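You operate a simulated robot arm through the tools that you are given. There is no shell and no other tool.

You run a simulated robot arm. Do the job below in one go: nothing can be reset, and whatever is moved stays where it is left.

JOB
Put things in order on the top of the wide table. At the end: the brown glue dauber is on the brown board; the brown rubber pad on a wooden grip is on the blue board; the yellow grease tub stands where the green-backed felt pad stood; the green-backed felt pad stands where the brown glue dauber stood; whatever was shut is shut again. Leave all else as you found it, and nothing knocked over.

It is judged by the outcome, as a careful person would: the job done as asked, and still so three seconds after it is handed in. It fails if anything else is knocked over, pushed out of place, dropped, spilled or broken.

ROBOT AND FRAMES
A 7-joint arm with a two-finger gripper, fixed in place. Base frame: the origin is on the floor under the middle of its stand, x ahead of it, y to its left, z up; the work surface is at about z = 850. Readings come in mm, rad, newtons and seconds.
With the tool pointing down near the work surface it reaches from about 340 to 720 mm from the base axis. Its first joint turns from -1.152 to 1.152 rad. Payload 2.45 kg.
The tool frame sits at the grasp point between the pads (the TCP): z along the fingers, y along the line on which they close. The tips reach 26 mm beyond it. The gripper opens to 96 mm; its body begins 69 mm behind the TCP.
Orientation is that of the tool frame in the base frame, as a unit quaternion [w, x, y, z]. With the fingers straight down and closing along the base's y, the tool's x points along the base's -x, its y along +y and its z along -z.

CONTROLS
- The arm moves only by the tool arm_command. Its argument "moves" is a list of rows, each a list of 3 entries, a list of its own where there are three numbers: the turn, a rotation vector about the tool's x, y, z in rad, then the shift along the tool's x, y, z in m, then the gripper command, from -1 (shut) to 1 (fully open), values between in proportion. In form: [[[wx, wy, wz], [x, y, z], fingers], ...]. A call has 1 to 20 rows; each row is the pose to reach, as a shift and turn from the pose commanded when the call began, along the tool's axes at that moment. Rows are played at 5 a second. More than 50 mm and 0.15 rad between two rows, or a gripper value outside its range, and nothing of the call is played. Where a pose cannot be reached the arm comes as near as it can. A force on the tool above 40 N (or 10 N above the force at the start of the call, whichever is more), or a blocked arm, ends the call early, and 0.2 s more pass. The fingers move at their own pace (about 50 mm/s each) and stop on an object; they squeeze with about 44 N. The grip force told is the motor's: it shows also when the fingers shut on nothing. Time passes only in rows, and 0.2 s behind the last, so rows that repeat a pose let the fingers close. The reply holds the time, the measured pose of the TCP, the force on the tool along the base axes, the opening and the grip force, in the units named above and with some noise, with the torque about the TCP (base axes, N m) and any sound that the robot's microphone picked up.
- Cameras (640 x 400 px; columns grow to the right, rows downward): "scene" is fixed at [163.1, -401, 1404.5]; the picture's right is [0.74, -0.67, 0.00], its down [-0.49, -0.55, -0.68] and it looks along [0.45, 0.50, -0.74] (base axes); focal length 278 px, centre (320, 200). "wrist" rides on the gripper at [82, 3, -98] in the tool frame; the picture's right is [-0.04, 1.00, 0.00], its down [-0.73, -0.03, -0.68] and it looks along [-0.68, -0.03, 0.73] (tool axes); focal length 256 px, centre (320, 200). There is no depth. A picture from a camera that has moved, and an enlarged one, comes with that camera's place and axes in the base frame and with its lens.
- get_image(camera): a new picture of that camera. No time passes.
- zoom(camera, box): a new picture of the part [left, top, right, bottom] of that camera's present view, enlarged. No time passes.
- finish_job(): hands the job in; it is judged then, once.

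Nothing tells you positions but the pictures and the camera data. Unless the task says otherwise, let go and move clear before handing in.

The tools are called after "Call:" as name(argument=value, ...) on one line, values as JSON. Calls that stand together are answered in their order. arm_command: Moves the arm, as the interface text tells. Its arguments: {"type":"object","properties":{"moves":{"type":"array","items":{"type":"array"}}},"required":["moves"]} The other tools are called the same way: get_image (camera) takes a picture; zoom (camera, box) takes an enlarged picture of a part of a camera's view; finish_job () hands the job in.

At the start:

```text
t: 0.0
tool_pos: [393.1, -11.7, 1144.1]
ee_rot: [0.0, 0.001, 1.0, 0.001]
contact_force: [-0.4, 0.1, -0.9]
torque: [-0.03, 0.01, 0.0]
grip_width: 96.1
gripper_force: 0.0
```

scene: 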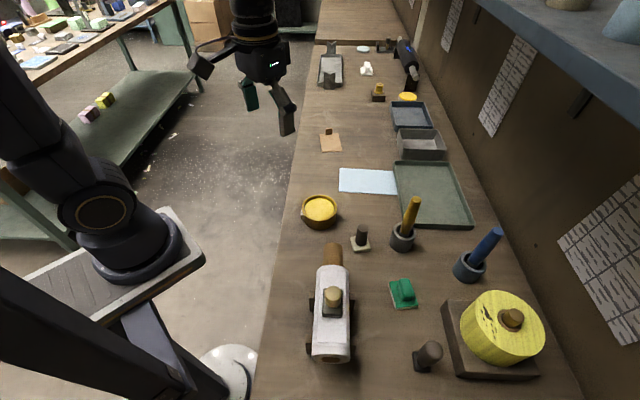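
wrist: 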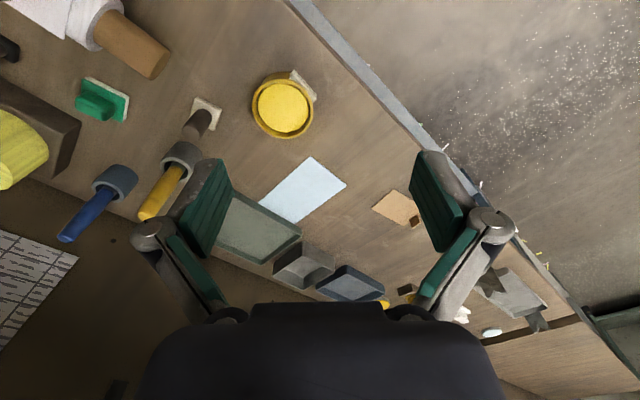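

I see a long table with a yellow tub, a pad on a dark grip, cups with yellow and blue sticks, a green felt pad, trays and small boards. I'll zoom in to identify each thing before moving anything.

Call:
zoom(camera="scene", box=[280, 120, 480, 245])

Call:
zoom(camera="scene", box=[280, 220, 560, 395])

Call:
zoom(camera="scene", box=[300, 30, 460, 130])

Call:
zoom(camera="wrist", box=[0, 0, 320, 200])

Call:
zoom(camera="wrist", box=[220, 150, 560, 360])

```text
3.20 times, centred on (380, 182) of scene
camera zoom: at [163.1, -401.0, 1404.5], right [0.74, -0.67, 0.0], down [-0.49, -0.55, -0.68], along [0.45, 0.5, -0.74], focal length 889 px, centre (128, 256)
```

zoom: 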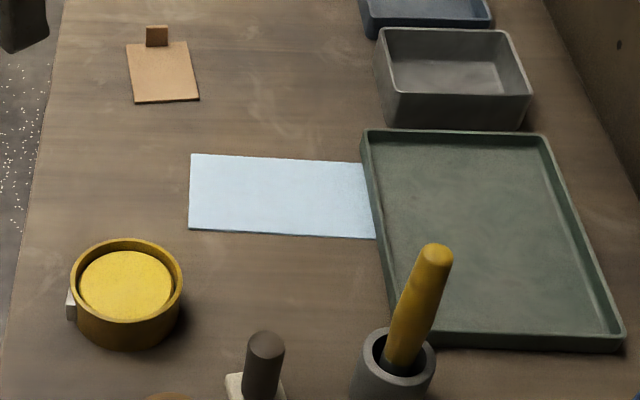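

```text
2.29 times, centred on (420, 308) of scene
camera zoom: at [163.1, -401.0, 1404.5], right [0.74, -0.67, 0.0], down [-0.49, -0.55, -0.68], along [0.45, 0.5, -0.74], focal length 635 px, centre (91, -46)
```

zoom: 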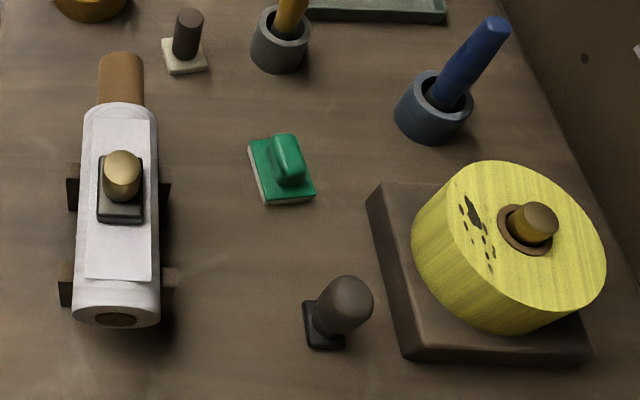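

```text
4.00 times, centred on (380, 80) of scene
camera zoom: at [163.1, -401.0, 1404.5], right [0.74, -0.67, 0.0], down [-0.49, -0.55, -0.68], along [0.45, 0.5, -0.74], focal length 1111 px, centre (80, 680)
```

zoom: 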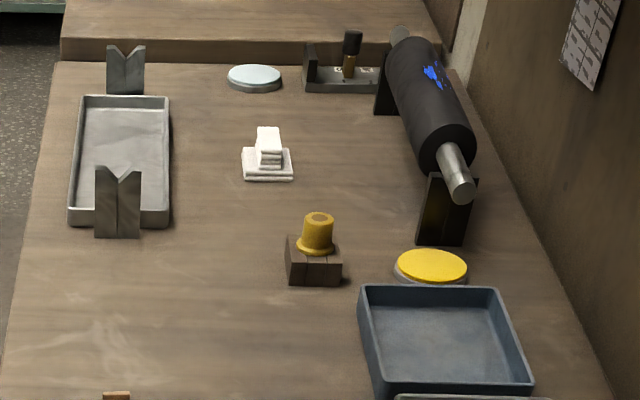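

```text
2.00 times, centred on (160, 100) of wrist
camera zoom: at [311.4, -7.9, 1243.0], right [0.04, 1.0, 0.0], down [0.73, -0.03, 0.68], along [0.68, -0.03, -0.73], focal length 512 px, centre (640, 400)
```

zoom: 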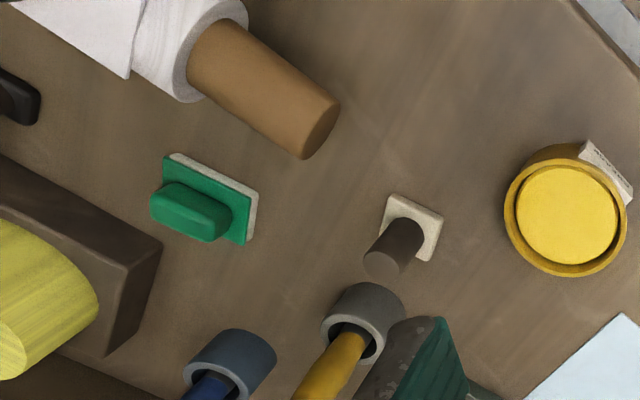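

```text
1.88 times, centred on (390, 255) of wrist
camera zoom: at [311.4, -7.9, 1243.0], right [0.04, 1.0, 0.0], down [0.73, -0.03, 0.68], along [0.68, -0.03, -0.73], focal length 482 px, centre (188, 96)
```

zoom: 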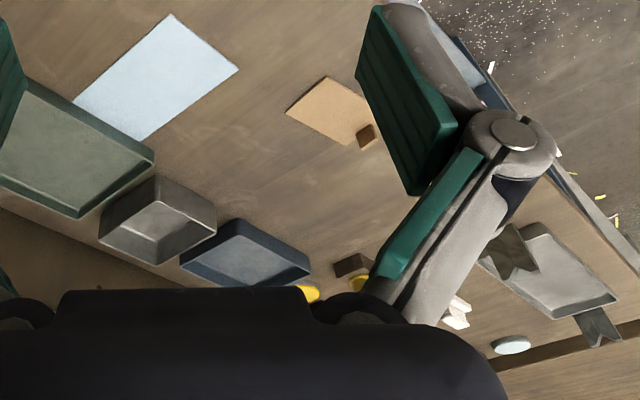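

Several small knobbed items could match the descriptions. I'll zoom tighter on each one before deciding.

Call:
zoom(camera="scene", box=[300, 235, 370, 370])

Call:
zoom(camera="scene", box=[395, 325, 460, 385])

Call:
zoom(camera="scene", box=[340, 185, 430, 265])

Call:
zoom(camera="scene", box=[310, 120, 350, 155])

Call:
zoom(camera="scene", box=[430, 220, 560, 390])

Call:
zoom(camera="wrist", box=[150, 80, 240, 160])

Call:
zoom(camera="scene", box=[360, 75, 430, 120])

Call:
zoom(camera="scene", box=[295, 185, 345, 235])

```text
2.96 times, centred on (335, 302) of scene
camera zoom: at [163.1, -401.0, 1404.5], right [0.74, -0.67, 0.0], down [-0.49, -0.55, -0.68], along [0.45, 0.5, -0.74], focal length 823 px, centre (276, -104)
```

zoom: 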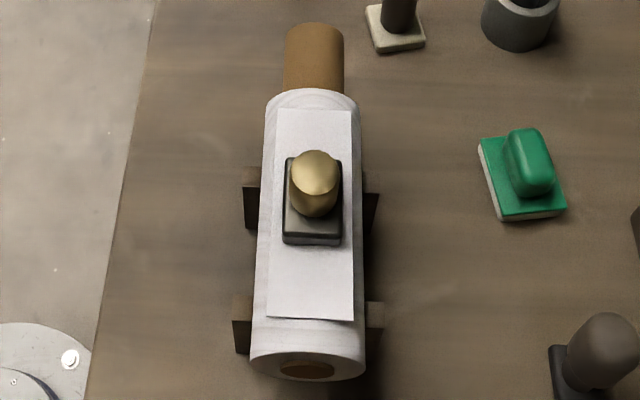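

```text
6.67 times, centred on (428, 355) of scene
camera zoom: at [163.1, -401.0, 1404.5], right [0.74, -0.67, 0.0], down [-0.49, -0.55, -0.68], along [0.45, 0.5, -0.74], focal length 1852 px, centre (-397, -833)
```

zoom: 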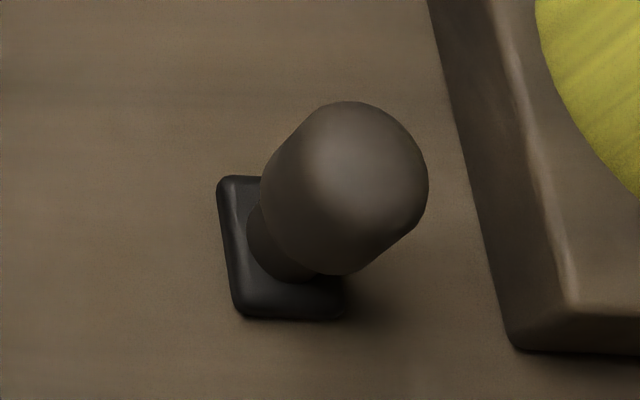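

```text
5.00 times, centred on (385, 225) of scene
camera zoom: at [163.1, -401.0, 1404.5], right [0.74, -0.67, 0.0], down [-0.49, -0.55, -0.68], along [0.45, 0.5, -0.74], focal length 1389 px, centre (-5, 75)
```

zoom: 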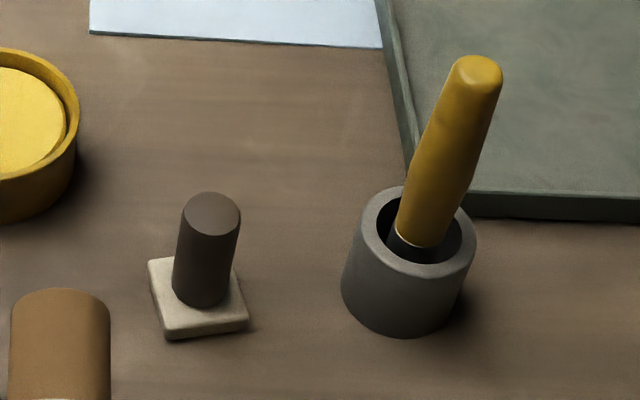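

```text
11.43 times, centred on (330, 138) of scene
camera zoom: at [163.1, -401.0, 1404.5], right [0.74, -0.67, 0.0], down [-0.49, -0.55, -0.68], along [0.45, 0.5, -0.74], focal length 3176 px, centre (206, 914)
```

zoom: 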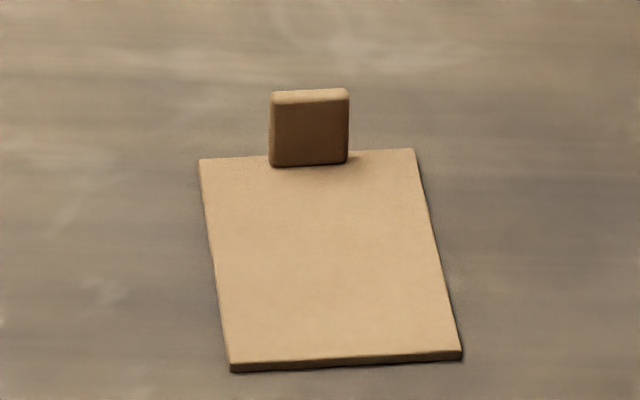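

```text
2.35 times, centred on (495, 305) of scene
camera zoom: at [163.1, -401.0, 1404.5], right [0.74, -0.67, 0.0], down [-0.49, -0.55, -0.68], along [0.45, 0.5, -0.74], focal length 654 px, centre (-92, -47)
```

zoom: 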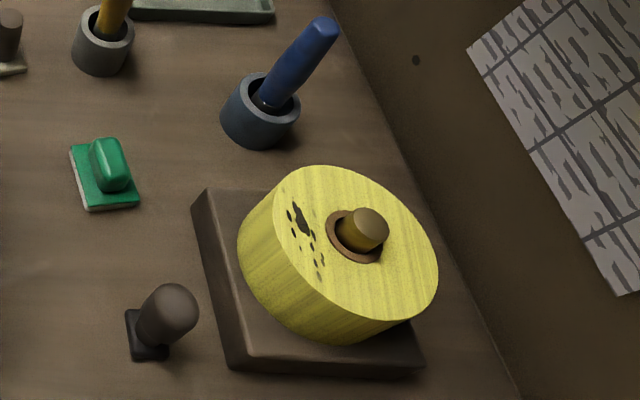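

```text
5.00 times, centred on (195, 120) of wrist
camera zoom: at [311.4, -7.9, 1243.0], right [0.04, 1.0, 0.0], down [0.73, -0.03, 0.68], along [0.68, -0.03, -0.73], focal length 1280 px, centre (945, 600)
```

zoom: 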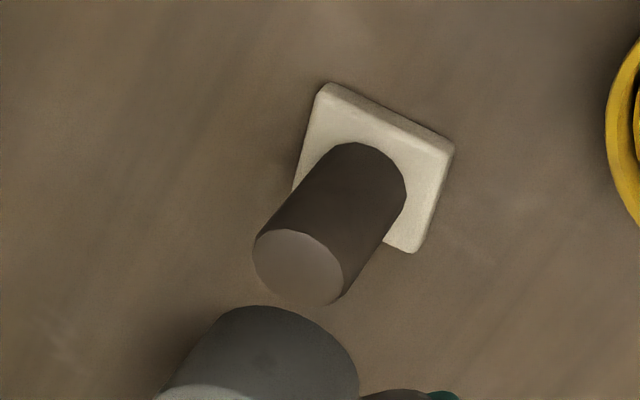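

```text
8.89 times, centred on (395, 98) of scene
camera zoom: at [163.1, -401.0, 1404.5], right [0.74, -0.67, 0.0], down [-0.49, -0.55, -0.68], along [0.45, 0.5, -0.74], focal length 2470 px, centre (-347, 1111)
```

zoom: 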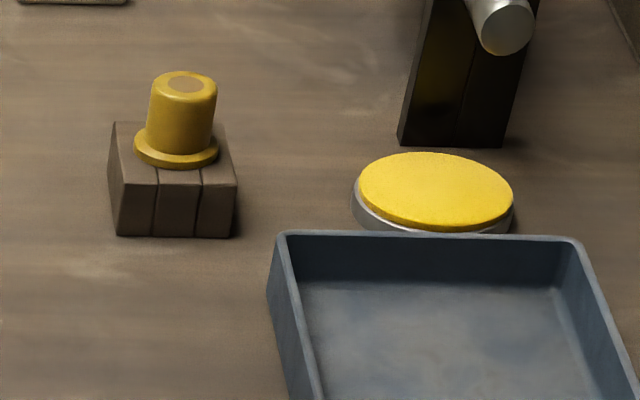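

```text
8.00 times, centred on (320, 210) of scene
camera zoom: at [163.1, -401.0, 1404.5], right [0.74, -0.67, 0.0], down [-0.49, -0.55, -0.68], along [0.45, 0.5, -0.74], focal length 2223 px, centre (320, 120)
```

zoom: 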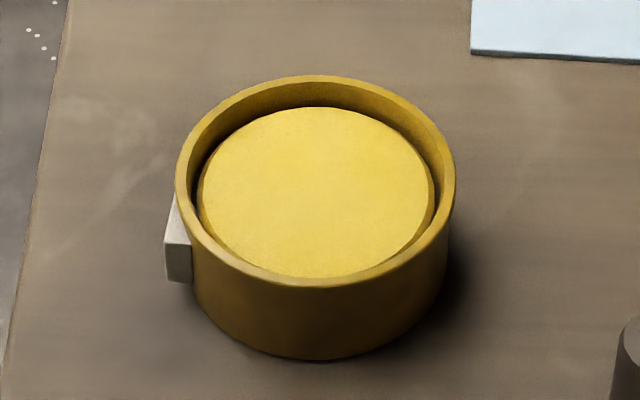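

The near-table items are two brown-handled pads, one with a cream base and one with a black base. I'll swing the wrist camera round, staying high, to inspect the black-based one and its surroundings.

Call:
arm_command(moves=[[[0, 0, 0.124], [0.0204, -0.0397, 0.0063], 0], [[0, 0, 0.247], [0.0409, -0.0794, 0.0126], 0], [[0, 0, 0.371], [0.0613, -0.1191, 0.0189], 0], [[0, 0, 0.494], [0.0817, -0.1589, 0.0251], 0], [[0, 0, 0.618], [0.1021, -0.1986, 0.0314], 0], [[0, 0, 0.741], [0.1226, -0.2383, 0.0377], 0], [[0, 0, 0.865], [0.143, -0.278, 0.044], 0]])

Call:
get_image(camera="wrist")

Call:
get_image(camera="scene")

```text
t: 1.6
tool_pos: [249.9, -287.9, 1099.0]
ee_rot: [0.0, 0.419, 0.908, 0.0]
contact_force: [-0.1, -0.4, 0.9]
torque: [-0.02, -0.05, 0.02]
grip_width: 48.0
gripper_force: 0.0
```

```text
taken
camera wrist: at [199.3, -222.8, 1199.3], right [0.79, 0.62, 0.0], down [0.45, -0.58, 0.68], along [0.42, -0.53, -0.73], focal length 256 px, centre (320, 200)
```

wrist: 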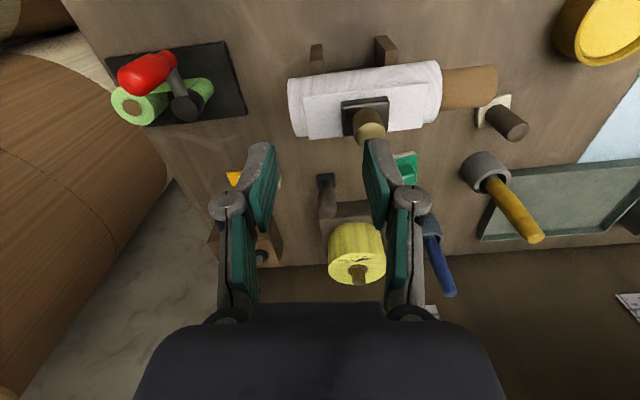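

```text
taken
```

scene: 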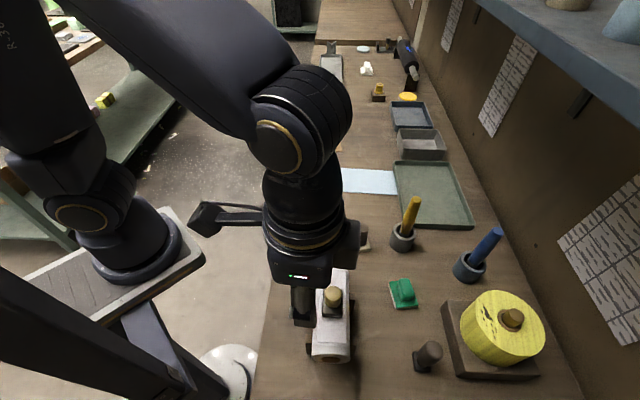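

More of the table is now visible to the south: a dark slab with a green roll and a red-knobbed tool, and something orange by a box. Zooming in on those.

Call:
zoom(camera="wrist", box=[90, 30, 260, 140])

Call:
zoom(camera="wrist", box=[200, 130, 400, 300])

Call:
zoom(camera="wrist", box=[280, 30, 560, 200])

```text
3.64 times, centred on (175, 85) of wrist
camera zoom: at [199.3, -222.8, 1199.3], right [0.79, 0.62, 0.0], down [0.45, -0.58, 0.68], along [0.42, -0.53, -0.73], focal length 931 px, centre (847, 618)
```

zoom: 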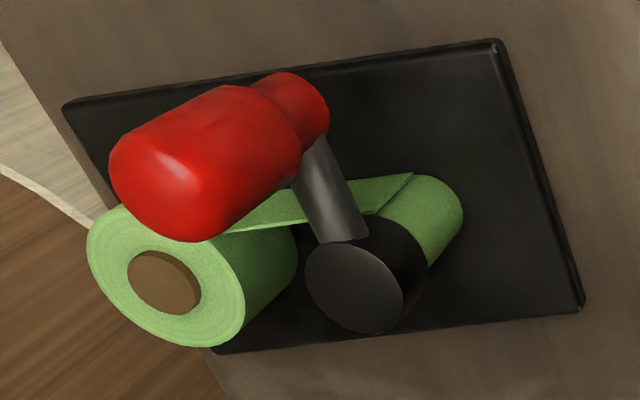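

```text
2.35 times, centred on (300, 215) of wrist
camera zoom: at [199.3, -222.8, 1199.3], right [0.79, 0.62, 0.0], down [0.45, -0.58, 0.68], along [0.42, -0.53, -0.73], focal length 602 px, centre (367, 165)
```

zoom: 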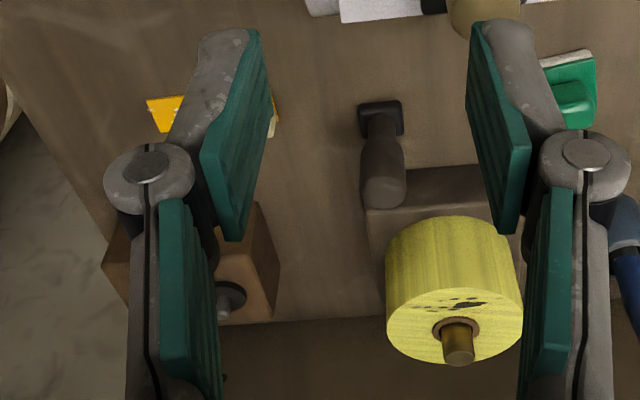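

```text
2.29 times, centred on (420, 115) of wrist
camera zoom: at [199.3, -222.8, 1199.3], right [0.79, 0.62, 0.0], down [0.45, -0.58, 0.68], along [0.42, -0.53, -0.73], focal length 585 px, centre (91, 394)
```

zoom: 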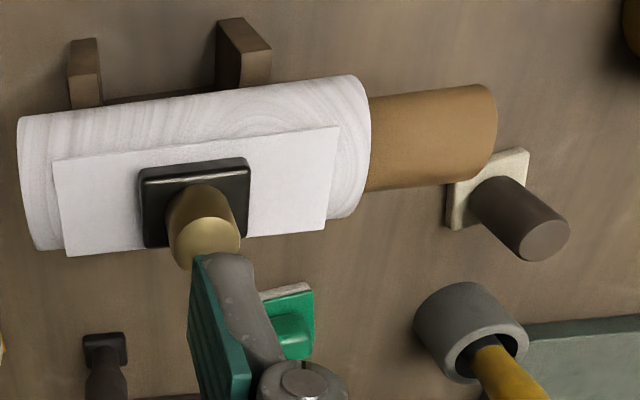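

Something orange/yellow and a brown box lie further south, behind a finger. I'll swing a bit more to look there.

Call:
arm_command(moves=[[[0, 0, 0.09], [0.008, -0.033, 0], 1], [[0, 0, 0.18], [0.016, -0.066, 0], 1], [[0, 0, 0.265], [0.0247, -0.0999, 0], 1], [[0, 0, 0.265], [0.0247, -0.0999, 0], 1]])

Call:
get_image(camera="wrist")

Call:
zoom(camera="wrist", box=[190, 60, 450, 220])

```text
t: 2.6
tool_pos: [155.4, -333.5, 1098.3]
ee_rot: [0.0, 0.535, 0.845, -0.001]
contact_force: [0.0, -0.3, -0.2]
torque: [-0.01, -0.03, 0.01]
grip_width: 96.1
gripper_force: 0.0
```

```text
taken
camera wrist: at [125.1, -258.4, 1198.3], right [0.92, 0.39, 0.0], down [0.29, -0.68, 0.68], along [0.26, -0.63, -0.73], focal length 256 px, centre (320, 200)
```

wrist: 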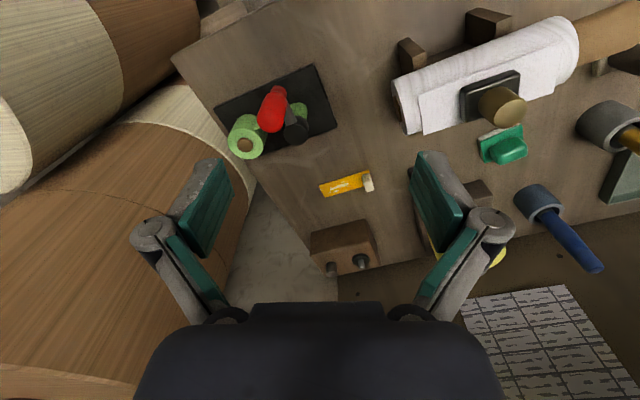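

```text
2.46 times, centred on (320, 140) of wrist
camera zoom: at [125.1, -258.4, 1198.3], right [0.92, 0.39, 0.0], down [0.29, -0.68, 0.68], along [0.26, -0.63, -0.73], focal length 630 px, centre (320, 348)
```

zoom: 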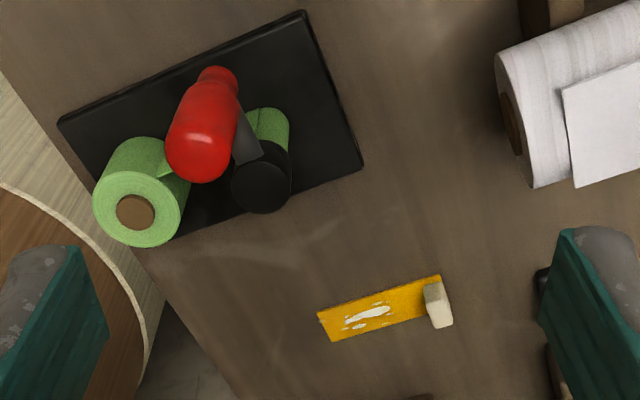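

The table's south end has only a tape roll, an orange card and a brown box, so nothing there belongs to the job. My reading so far:
- The glue dauber is the cream-headed item with the brown handle, at about (474, -196).
- The rubber pad is the black-footed one with the turned brown grip, at about (370, -433).

Next I swing back to measure the northern objects.

Call:
arm_command(moves=[[[0, 0, -0.122], [0.0165, 0.0404, 0], 1], [[0, 0, -0.243], [0.0329, 0.0809, 0], 1], [[0, 0, -0.365], [0.0494, 0.1213, 0], 1], [[0, 0, -0.487], [0.0659, 0.1617, 0], 1], [[0, 0, -0.608], [0.0823, 0.2022, 0], 1], [[0, 0, -0.73], [0.0988, 0.2426, 0], 1], [[0, 0, -0.73], [0.0988, 0.2426, 0], 1]])

Call:
get_image(camera="wrist")

Call:
zoom(camera="wrist", box=[120, 20, 440, 220])

```text
t: 4.2
tool_pos: [335.2, -141.8, 1098.7]
ee_rot: [0.0, 0.197, 0.98, 0.001]
contact_force: [-0.5, 1.1, -1.0]
torque: [-0.01, 0.03, -0.02]
grip_width: 95.8
gripper_force: 0.0
```

```text
taken
camera wrist: at [261.7, -106.9, 1197.7], right [0.42, 0.91, 0.0], down [0.66, -0.31, 0.68], along [0.61, -0.29, -0.73], focal length 256 px, centre (320, 200)
```

wrist: 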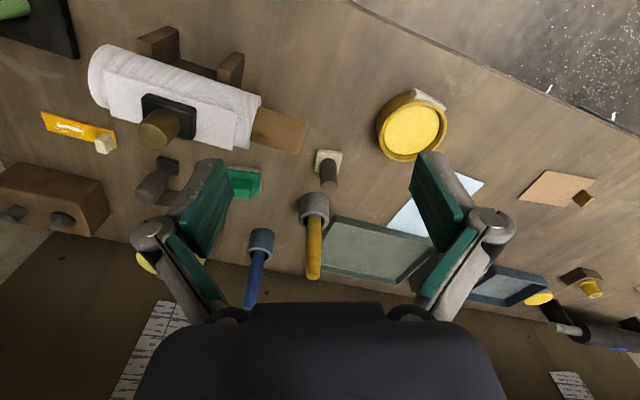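

```text
2.00 times, centred on (280, 120) of wrist
camera zoom: at [261.7, -106.9, 1197.7], right [0.42, 0.91, 0.0], down [0.66, -0.31, 0.68], along [0.61, -0.29, -0.73], focal length 512 px, centre (400, 360)
```

zoom: 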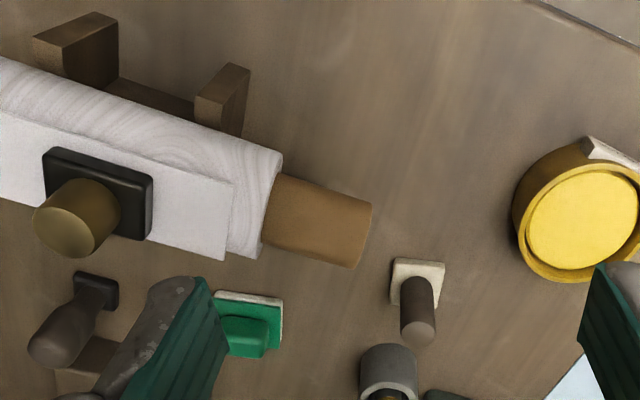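

The positions I triangulated from the two cameras (mm):
- Dauber: (477, -193), top z about 920.
- Tub: (466, -66), about 86 mm across.
- Felt pad: (449, -335).
- Rubber pad: (375, -431).
- Brown board: centre near (703, 147).
- Blue board: centre near (650, -59).

Next I move above the dauber, with the finger line turned to stay clear of the yellow stick and the roll core.

Call:
arm_command(moves=[[[0, 0, 0.035], [-0.0302, 0.0015, 0.0198], 0.3], [[0, 0, 0.07], [-0.0604, 0.0029, 0.0396], 0.3], [[0, 0, 0.104], [-0.0905, 0.0044, 0.0594], 0.3], [[0, 0, 0.139], [-0.1207, 0.0058, 0.0792], 0.3], [[0, 0, 0.174], [-0.1509, 0.0073, 0.099], 0.3], [[0, 0, 0.174], [-0.1509, 0.0073, 0.099], 0.3]])

Call:
get_image(camera="wrist")

Call:
get_image(camera="scene")

```text
t: 5.6
tool_pos: [478.7, -195.4, 1000.3]
ee_rot: [0.0, 0.283, 0.959, 0.001]
contact_force: [-0.1, 0.4, 0.4]
torque: [0.0, -0.06, 0.01]
grip_width: 62.5
gripper_force: 0.1
```

```text
taken
camera wrist: at [412.2, -147.4, 1099.6], right [0.58, 0.82, 0.0], down [0.6, -0.42, 0.68], along [0.55, -0.39, -0.73], focal length 256 px, centre (320, 200)
```

wrist: 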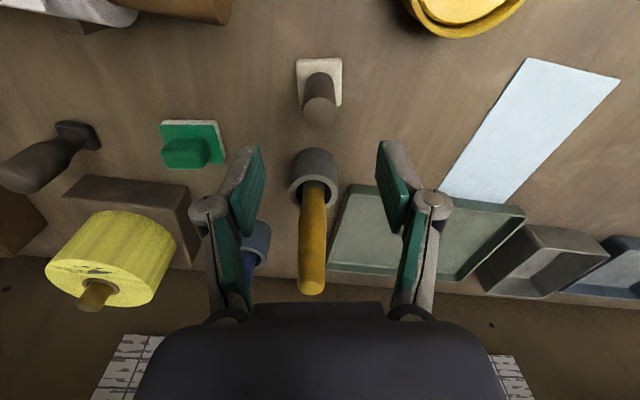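

```text
taken
```

scene: 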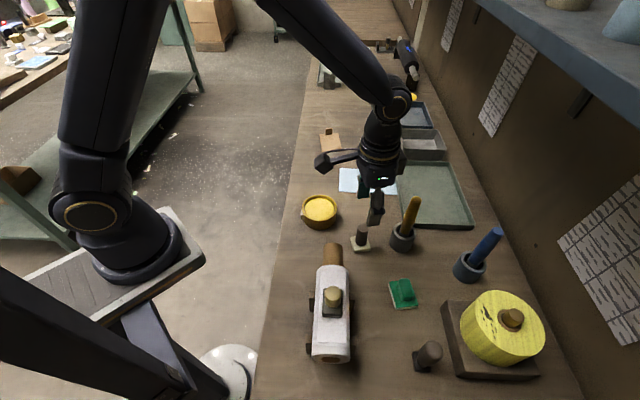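

The dauber sits centred under the gripper as predicted. I'll descend straight down around its handle, check the view, then close.

Call:
arm_command(moves=[[[0, 0, 0], [0, 0, 0.03], 0.3], [[0, 0, 0], [0, 0, 0.06], 0.3], [[0, 0, 0], [0, 0, 0.085], 0.3], [[0, 0, 0], [0, 0, 0.106], 0.3], [[0, 0, 0], [0, 0, 0.106], 0.3]])

Call:
get_image(camera="wrist")

Call:
zoom(camera="scene", box=[310, 140, 450, 270])

```text
t: 6.8
tool_pos: [476.1, -195.8, 894.3]
ee_rot: [0.001, 0.283, 0.959, 0.0]
contact_force: [-0.2, 1.2, 0.3]
torque: [0.0, 0.0, -0.03]
grip_width: 62.5
gripper_force: 0.1
```

```text
taken
camera wrist: at [410.2, -148.2, 993.9], right [0.58, 0.82, 0.0], down [0.6, -0.42, 0.68], along [0.56, -0.39, -0.73], focal length 256 px, centre (320, 200)
```

wrist: 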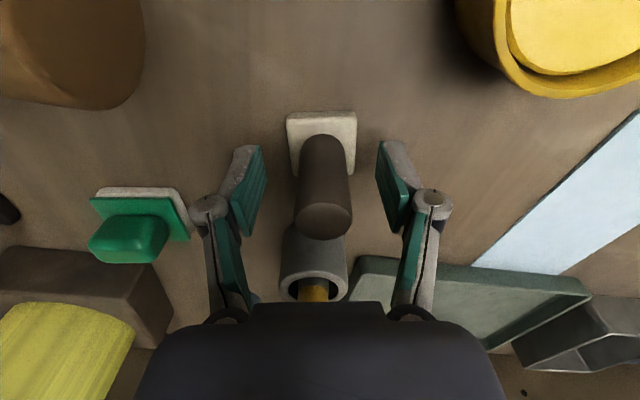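

```text
3.08 times, centred on (380, 205) of scene
camera zoom: at [163.1, -401.0, 1404.5], right [0.74, -0.67, 0.0], down [-0.49, -0.55, -0.68], along [0.45, 0.5, -0.74], focal length 855 px, centre (135, 185)
```

zoom: 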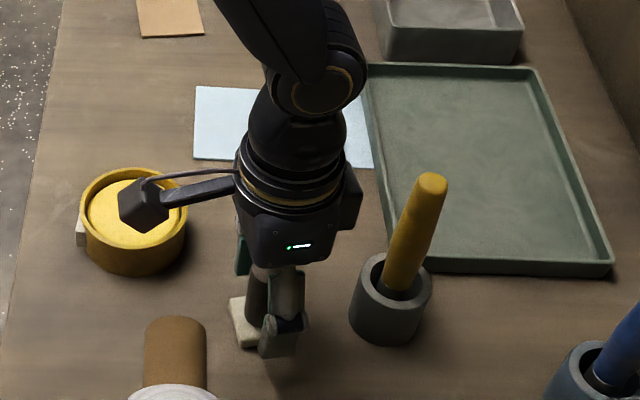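

The fingers straddle the handle evenly. Closing now and lifting slightly to test the hold.

Call:
arm_command(moves=[[[0, 0, 0], [0, 0, 0], -1], [[0, 0, 0], [0, 0, 0], -1], [[0, 0, 0], [0, 0, 0], -1], [[0, 0, 0], [0, 0, 0], -1], [[0, 0, 0], [0, 0, 0], -1]])

Call:
arm_command(moves=[[[0, 0, 0], [0, 0, -0.02], -1], [[0, 0, 0], [0, 0, -0.05], -1], [[0, 0, 0], [0, 0, -0.09], -1], [[0, 0, 0], [0, 0, -0.09], -1]])

Call:
get_image(camera="wrist")

Call:
get_image(camera="scene")

```text
t: 8.0
tool_pos: [475.9, -194.4, 893.9]
ee_rot: [0.0, 0.283, 0.959, 0.0]
contact_force: [1.1, 0.4, 0.0]
torque: [-0.01, 0.0, -0.01]
grip_width: 24.3
gripper_force: 44.3
```

```text
t: 9.0
tool_pos: [475.7, -193.8, 985.1]
ee_rot: [0.0, 0.283, 0.959, 0.0]
contact_force: [-0.3, -0.6, -0.6]
torque: [-0.02, 0.0, -0.02]
grip_width: 24.1
gripper_force: 44.3
```

```text
taken
camera wrist: at [409.1, -146.2, 1085.2], right [0.58, 0.82, 0.0], down [0.6, -0.42, 0.68], along [0.55, -0.39, -0.73], focal length 256 px, centre (320, 200)
```

wrist: 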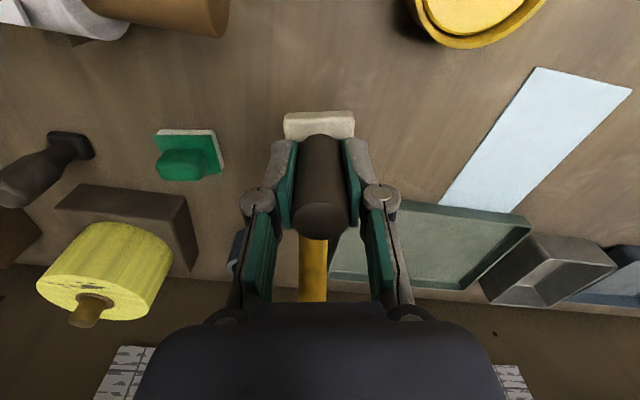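

```text
taken
```

scene: 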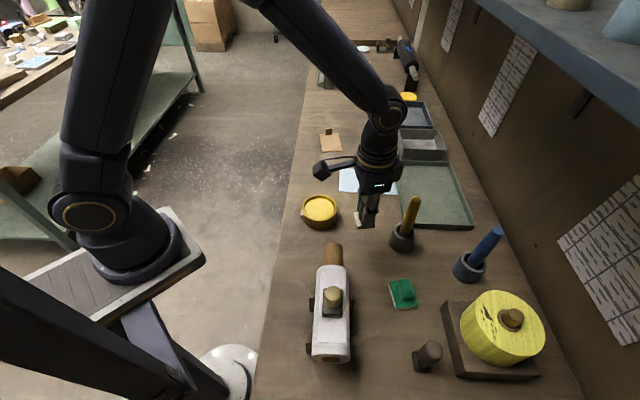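

The dauber is held and lifted cleanly. I'll carry it toward the brown board, clear above the tub, and stop short to view the board with the wrist camera.

Call:
arm_command(moves=[[[0, 0, -0.111], [0.01, 0.0402, 0], -1], [[0, 0, -0.221], [0.0199, 0.0803, 0], -1], [[0, 0, -0.332], [0.0299, 0.1205, 0], -1], [[0, 0, -0.442], [0.0399, 0.1606, 0], -1], [[0, 0, -0.553], [0.0499, 0.2008, 0], -1], [[0, 0, -0.663], [0.0598, 0.2409, 0], -1], [[0, 0, -0.774], [0.0698, 0.2811, 0], -1], [[0, 0, -0.774], [0.0698, 0.2811, 0], -1]])

Call:
get_image(camera="wrist")

Call:
zoom(camera="wrist", box=[220, 60, 480, 222])

Call:
zoom(camera="scene", box=[280, 90, 440, 190])

```text
t: 10.8
tool_pos: [570.7, 81.5, 984.2]
ee_rot: [0.0, -0.101, 0.995, 0.001]
contact_force: [-0.4, -0.9, 0.4]
torque: [-0.01, 0.0, 0.02]
grip_width: 24.6
gripper_force: 44.0
```

```text
taken
camera wrist: at [489.5, 67.8, 1083.2], right [-0.16, 0.99, 0.0], down [0.72, 0.12, 0.68], along [0.67, 0.11, -0.73], focal length 256 px, centre (320, 200)
```

wrist: 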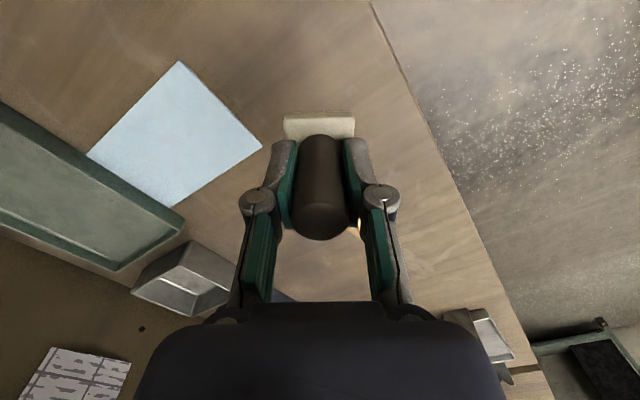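

```text
2.46 times, centred on (350, 141) of wrist
camera zoom: at [489.5, 67.8, 1083.2], right [-0.16, 0.99, 0.0], down [0.72, 0.12, 0.68], along [0.67, 0.11, -0.73], focal length 630 px, centre (246, 345)
```

zoom: 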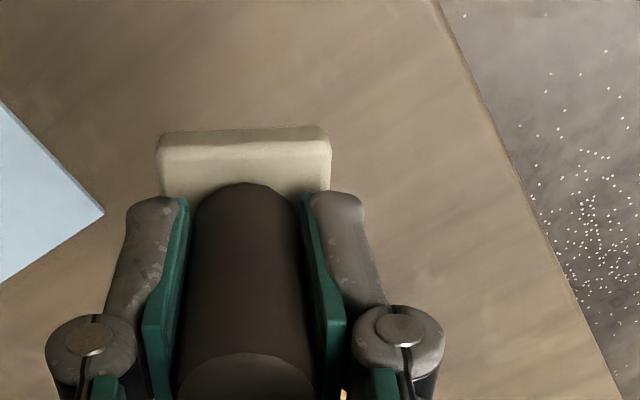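

```text
4.00 times, centred on (360, 140) of scene
camera zoom: at [163.2, -401.0, 1404.5], right [0.74, -0.67, 0.0], down [-0.49, -0.55, -0.68], along [0.45, 0.5, -0.74], focal length 1111 px, centre (160, 440)
```

zoom: 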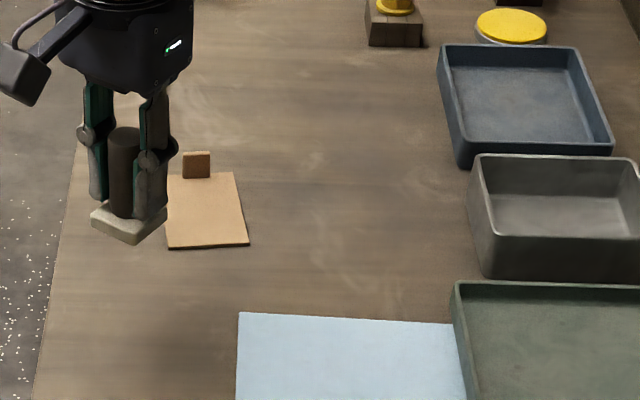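

The held dauber hides the board from the wrist view, but three earlier views agree on its corners: (648,123), (700,88), (759,167) and (707,205). I'll aim at (692,130), turned to line up with the board, and stop a bit above it.

Call:
arm_command(moves=[[[0, 0, -0.123], [-0.0214, 0.0039, 0.009], -1], [[0, 0, -0.246], [-0.0429, 0.0077, 0.018], -1], [[0, 0, -0.369], [-0.0643, 0.0116, 0.027], -1], [[0, 0, -0.492], [-0.0857, 0.0154, 0.036], -1], [[0, 0, -0.615], [-0.1072, 0.0193, 0.045], -1], [[0, 0, -0.738], [-0.1286, 0.0231, 0.054], -1], [[0, 0, -0.738], [-0.1286, 0.0231, 0.054], -1]])

Call:
get_image(camera="wrist")

Call:
zoom(camera="scene", box=[280, 70, 420, 190])

```text
t: 12.4
tool_pos: [692.0, 130.2, 929.8]
ee_rot: [0.0, -0.453, 0.891, 0.0]
contact_force: [-0.1, -0.4, -0.4]
torque: [0.0, 0.0, 0.0]
grip_width: 24.2
gripper_force: 44.0
```

```text
taken
camera wrist: at [641.7, 65.0, 1029.3], right [-0.78, 0.62, 0.0], down [0.46, 0.58, 0.68], along [0.42, 0.53, -0.73], focal length 256 px, centre (320, 200)
```

wrist: 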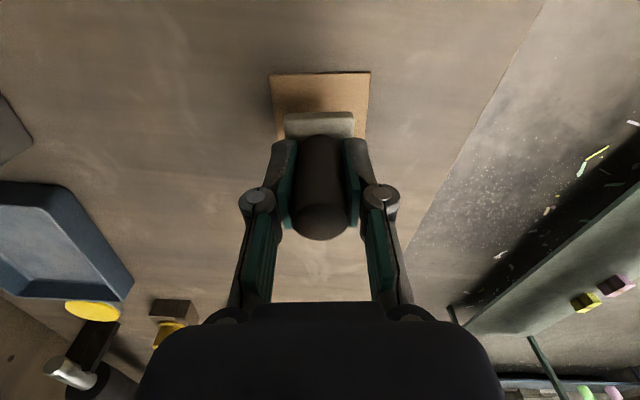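

```text
3.33 times, centred on (350, 130) of scene
camera zoom: at [163.1, -401.0, 1404.5], right [0.74, -0.67, 0.0], down [-0.49, -0.55, -0.68], along [0.45, 0.5, -0.74], focal length 926 px, centre (220, 433)
```

zoom: 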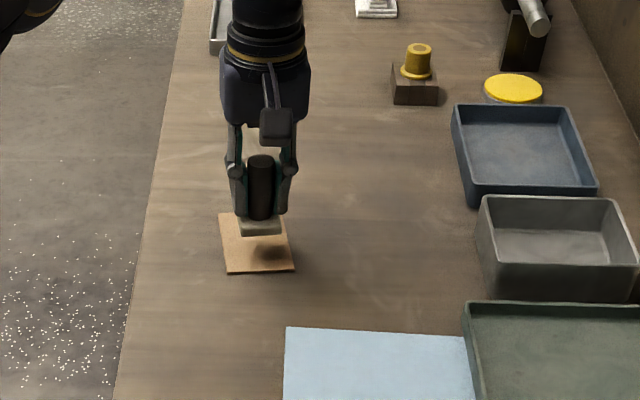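

The wrist view shows the dauber centred across the board and about 30 mm in from its near edge. I'll shift 6 mm further in and lower gently.

Call:
arm_command(moves=[[[0, 0, 0], [-0.006, 0, 0.01], -1], [[0, 0, 0], [-0.006, 0, 0.02], -1], [[0, 0, 0], [-0.006, 0, 0.027], -1], [[0, 0, 0], [-0.006, 0, 0.029], -1], [[0, 0, 0], [-0.006, 0, 0.029], -1]])

Call:
zoom(camera="scene", box=[305, 100, 355, 160])

Call:
zoom(camera="wrist", box=[220, 40, 420, 180])

```text
t: 13.6
tool_pos: [694.8, 133.5, 901.1]
ee_rot: [0.001, -0.453, 0.892, 0.0]
contact_force: [-0.6, 1.1, 0.1]
torque: [-0.02, 0.01, -0.02]
grip_width: 24.1
gripper_force: 43.7
```

```text
6.67 times, centred on (330, 130) of scene
camera zoom: at [163.1, -401.0, 1404.5], right [0.74, -0.67, 0.0], down [-0.49, -0.55, -0.68], along [0.45, 0.5, -0.74], focal length 1852 px, centre (253, 667)
```

zoom: 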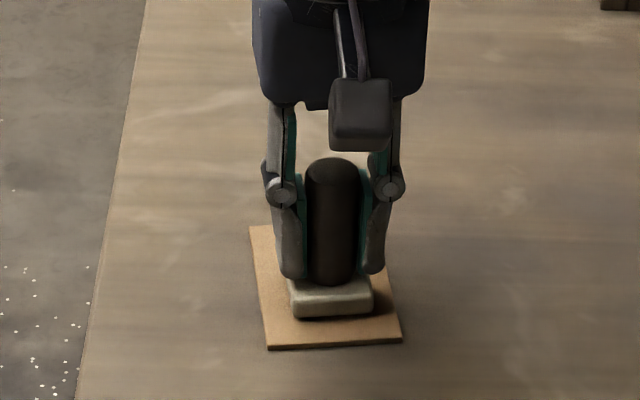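

```text
2.86 times, centred on (320, 110) of wrist
camera zoom: at [645.0, 69.1, 1000.1], right [-0.78, 0.62, 0.0], down [0.46, 0.57, 0.68], along [0.42, 0.53, -0.73], focal length 731 px, centre (320, 457)
```

zoom: 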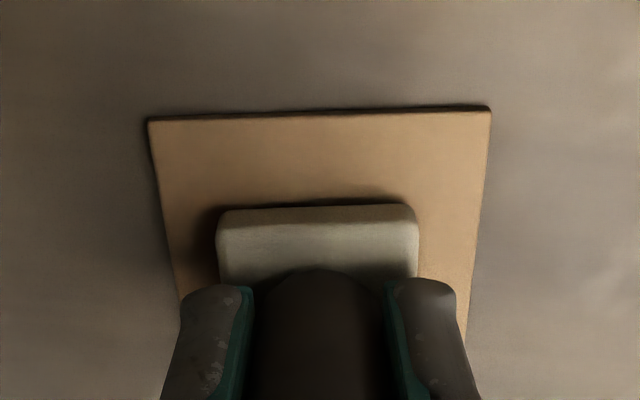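

Near contact, with no load on the tool yet. Lowering in millimetre steps until I see a contact force.

Call:
arm_command(moves=[[[0, 0, 0], [0, 0, 0.001], -1], [[0, 0, 0], [0, 0, 0.002], -1], [[0, 0, 0], [0, 0, 0.002], -1]])

```text
t: 14.4
tool_pos: [696.5, 132.0, 900.2]
ee_rot: [0.0, -0.452, 0.892, 0.0]
contact_force: [0.2, -0.1, 0.0]
torque: [-0.04, 0.01, 0.01]
grip_width: 24.3
gripper_force: 44.2
```

Call:
arm_command(moves=[[[0, 0, 0], [0, 0, 0.001], -1], [[0, 0, 0], [0, 0, 0.002], -1], [[0, 0, 0], [0, 0, 0.002], -1]])

Call:
zoom(camera="wrist", box=[220, 40, 420, 180])

```text
t: 15.2
tool_pos: [696.7, 134.1, 898.6]
ee_rot: [0.001, -0.452, 0.892, -0.001]
contact_force: [-2.1, -0.2, 6.2]
torque: [0.02, 0.1, -0.02]
grip_width: 24.3
gripper_force: 44.7
```

```text
2.86 times, centred on (320, 110) of wrist
camera zoom: at [645.3, 69.4, 997.8], right [-0.78, 0.62, 0.0], down [0.46, 0.57, 0.68], along [0.42, 0.53, -0.73], focal length 731 px, centre (320, 457)
```

zoom: 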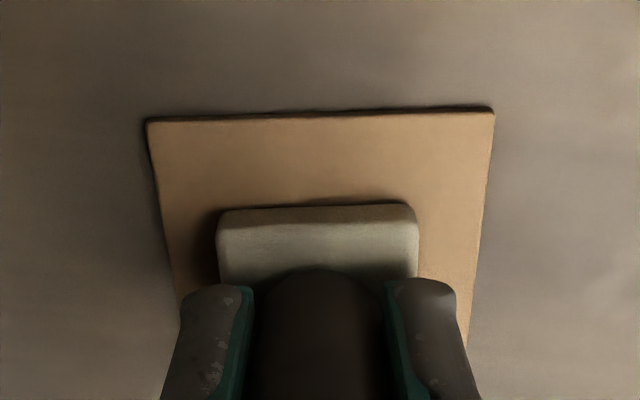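

Contact is felt at about 6 N, so the dauber is standing on the board. Opening the fingers, then rising straight up.

Call:
arm_command(moves=[[[0, 0, 0], [0, 0, 0], -0.2], [[0, 0, 0], [0, 0, 0], 0.1], [[0, 0, 0], [0, 0, 0], 0.2], [[0, 0, 0], [0, 0, 0], 0.2]])

Call:
arm_command(moves=[[[0, 0, 0], [0, 0, -0.02], 0.2], [[0, 0, 0], [0, 0, -0.05], 0.2], [[0, 0, 0], [0, 0, -0.09], 0.2], [[0, 0, 0], [0, 0, -0.1], 0.2]])

Call:
get_image(camera="wrist")

Call:
zoom(camera="scene", box=[290, 80, 390, 180])

```text
t: 16.2
tool_pos: [695.8, 133.4, 897.7]
ee_rot: [0.0, -0.452, 0.892, 0.0]
contact_force: [0.3, -0.6, 0.7]
torque: [0.02, -0.02, 0.03]
grip_width: 57.4
gripper_force: 0.0
```

```text
t: 17.2
tool_pos: [694.3, 132.6, 998.2]
ee_rot: [0.0, -0.452, 0.892, 0.0]
contact_force: [0.4, 0.0, -0.2]
torque: [0.0, 0.0, -0.03]
grip_width: 57.4
gripper_force: 0.1
```

```text
taken
camera wrist: at [644.2, 69.2, 1097.8], right [-0.78, 0.62, 0.0], down [0.46, 0.57, 0.68], along [0.42, 0.53, -0.73], focal length 256 px, centre (320, 200)
```

wrist: 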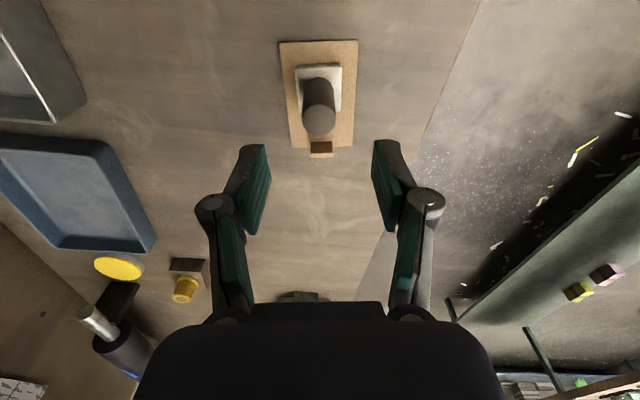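

```text
4.00 times, centred on (340, 130) of scene
camera zoom: at [163.1, -401.0, 1404.5], right [0.74, -0.67, 0.0], down [-0.49, -0.55, -0.68], along [0.45, 0.5, -0.74], focal length 1111 px, centre (240, 480)
```

zoom: 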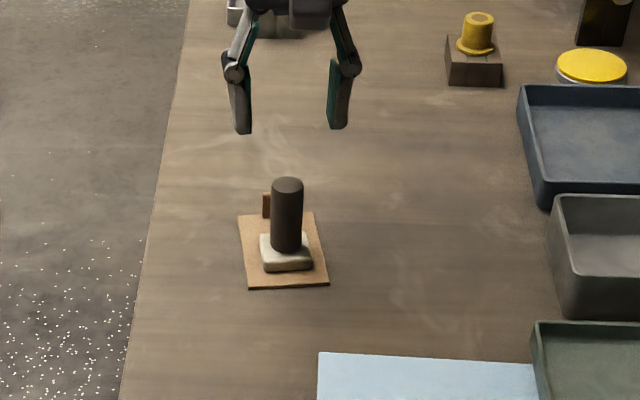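

The dauber stands upright on the brown board. Next is the green-backed felt pad: I swing back in a high arc that stays away from the two sticks, and stop short of the pad to look at it.

Call:
arm_command(moves=[[[0, 0, 0.1215], [0.0373, 0.0059, -0.0164], 0.2], [[0, 0, 0.243], [0.0746, 0.0118, -0.0328], 0.2], [[0, 0, 0.3645], [0.1119, 0.0176, -0.0492], 0.2], [[0, 0, 0.486], [0.1492, 0.0235, -0.0656], 0.2], [[0, 0, 0.6075], [0.1865, 0.0294, -0.082], 0.2], [[0, 0, 0.729], [0.2284, 0.0233, -0.082], 0.2], [[0, 0, 0.8505], [0.2703, 0.0173, -0.082], 0.2], [[0, 0, 0.972], [0.3122, 0.0112, -0.082], 0.2], [[0, 0, 1.0935], [0.3541, 0.0051, -0.082], 0.2], [[0, 0, 1.215], [0.396, -0.001, -0.082], 0.2], [[0, 0, 1.3365], [0.4379, -0.007, -0.082], 0.2], [[0, 0, 1.458], [0.4798, -0.0131, -0.082], 0.2], [[0, 0, 1.58], [0.5217, -0.0192, -0.082], 0.2], [[0, 0, 1.58], [0.5217, -0.0192, -0.052], 0.2], [[0, 0, 1.58], [0.5217, -0.0192, -0.022], 0.2], [[0, 0, 1.58], [0.5217, -0.0192, -0.022], 0.2]])

Call:
get_image(camera="wrist")

Call:
zoom(camera="wrist", box=[240, 80, 400, 180])

Call:
get_image(camera="scene")

```text
t: 20.6
tool_pos: [403.5, -299.6, 1019.0]
ee_rot: [0.001, 0.315, 0.949, 0.0]
contact_force: [0.5, 0.4, 0.1]
torque: [0.0, 0.0, 0.01]
grip_width: 57.7
gripper_force: 0.0
```

```text
taken
camera wrist: at [340.9, -247.3, 1118.3], right [0.63, 0.78, 0.0], down [0.57, -0.46, 0.68], along [0.53, -0.43, -0.73], focal length 256 px, centre (320, 200)
```

wrist: 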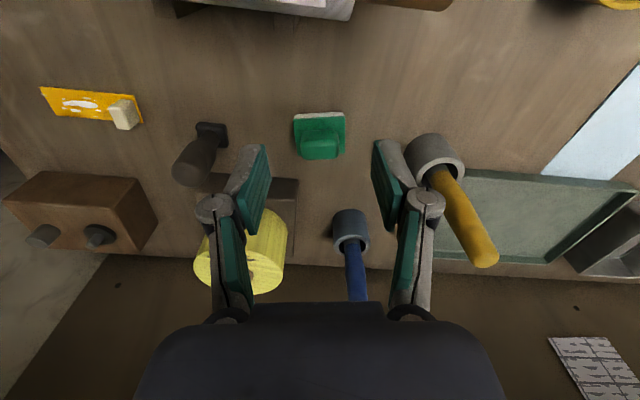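

```text
4.00 times, centred on (320, 130) of wrist
camera zoom: at [340.9, -247.3, 1118.3], right [0.63, 0.78, 0.0], down [0.57, -0.46, 0.68], along [0.53, -0.43, -0.73], focal length 1024 px, centre (320, 480)
```

zoom: 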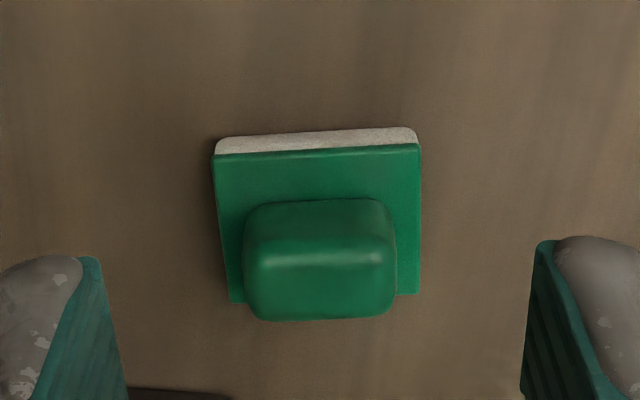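

```text
taken
```

scene: 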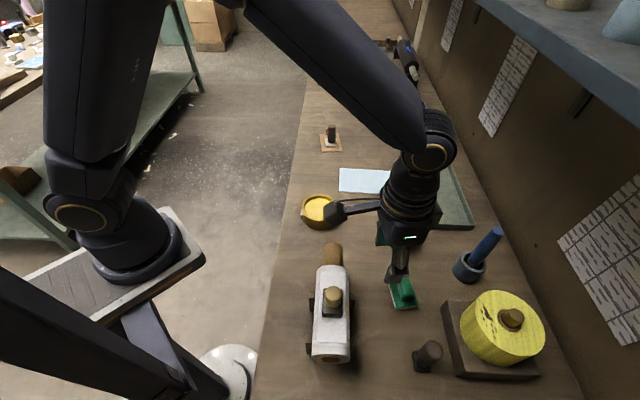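

The felt pad's plate is about 58×45 mm, centred near (450, -338), with its 41 mm handle lined up with my finger line. I'll move over it, descend to just above the plate level, and check.

Call:
arm_command(moves=[[[0, 0, 0], [-0.031, -0.0015, 0], 0.3], [[0, 0, 0], [-0.062, -0.003, 0], 0.3], [[0, 0, 0], [-0.062, -0.003, 0.04], 0.3], [[0, 0, 0], [-0.062, -0.003, 0.08], 0.3], [[0, 0, 0], [-0.062, -0.003, 0.105], 0.3], [[0, 0, 0], [-0.062, -0.003, 0.105], 0.3]])

Call:
get_image(camera="wrist")

Call:
zoom(camera="scene", box=[340, 220, 480, 330])

```text
t: 22.0
tool_pos: [451.0, -338.7, 910.2]
ee_rot: [0.001, 0.317, 0.949, -0.001]
contact_force: [0.0, 0.4, 0.3]
torque: [0.05, 0.04, 0.0]
grip_width: 62.5
gripper_force: 0.0
```

```text
taken
camera wrist: at [388.3, -287.5, 1010.8], right [0.63, 0.78, 0.0], down [0.57, -0.46, 0.68], along [0.53, -0.43, -0.73], focal length 256 px, centre (320, 200)
```

wrist: 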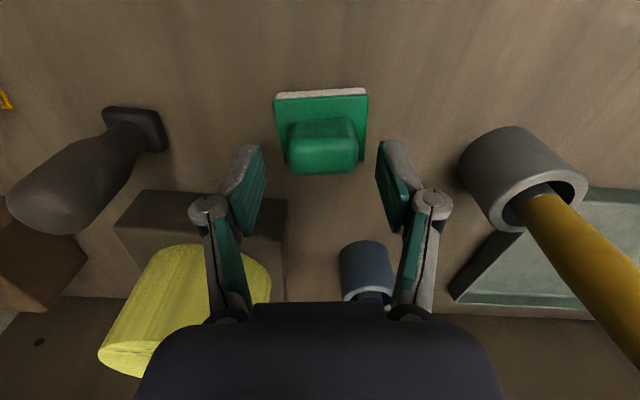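

```text
3.64 times, centred on (410, 275) of scene
camera zoom: at [163.1, -401.0, 1404.5], right [0.74, -0.67, 0.0], down [-0.49, -0.55, -0.68], along [0.45, 0.5, -0.74], focal length 1010 px, centre (-7, -73)
```

zoom: 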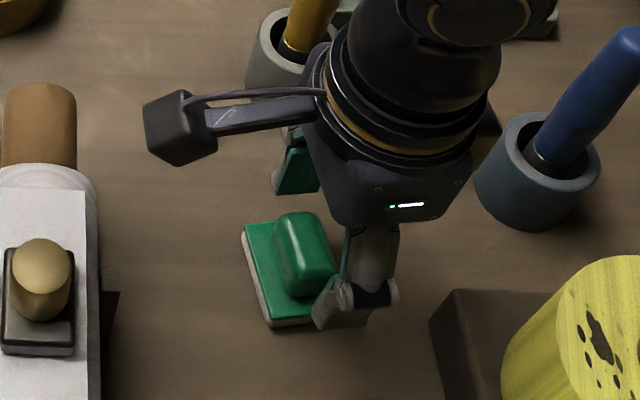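

The handle is centred between the fingers. Lowering the last 19 mm and closing.

Call:
arm_command(moves=[[[0, 0, 0], [0, 0, 0.01], 0.3], [[0, 0, 0], [0, 0, 0.018], 0.3], [[0, 0, 0], [0, 0, 0.018], 0.3]])

Call:
zoom(camera="scene", box=[370, 260, 450, 320])

Call:
get_image(camera="wrist")

```text
t: 22.8
tool_pos: [451.0, -338.9, 894.4]
ee_rot: [0.0, 0.316, 0.949, 0.0]
contact_force: [0.0, 0.2, 0.3]
torque: [-0.02, 0.0, -0.01]
grip_width: 62.5
gripper_force: 0.2
```

```text
6.67 times, centred on (410, 290) of scene
camera zoom: at [163.1, -401.0, 1404.5], right [0.74, -0.67, 0.0], down [-0.49, -0.55, -0.68], along [0.45, 0.5, -0.74], focal length 1852 px, centre (-280, -400)
```

zoom: 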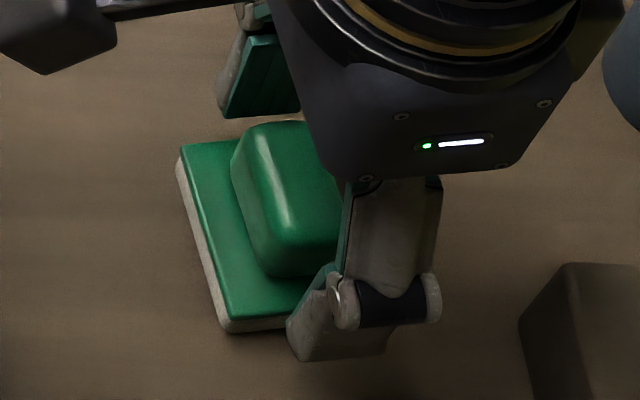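

```text
taken
camera wrist: at [387.2, -286.9, 994.2], right [0.63, 0.78, 0.0], down [0.57, -0.46, 0.68], along [0.53, -0.43, -0.73], focal length 256 px, centre (320, 200)
```

wrist: 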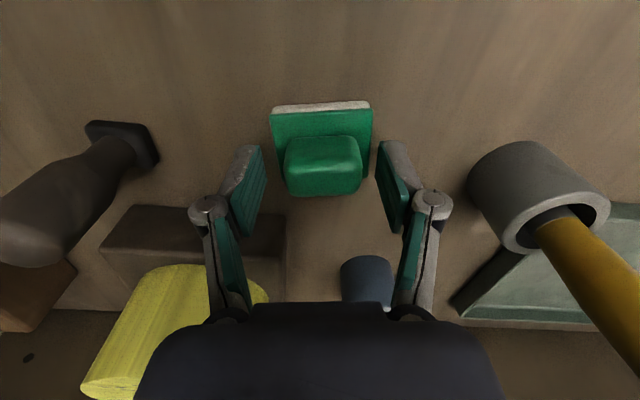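

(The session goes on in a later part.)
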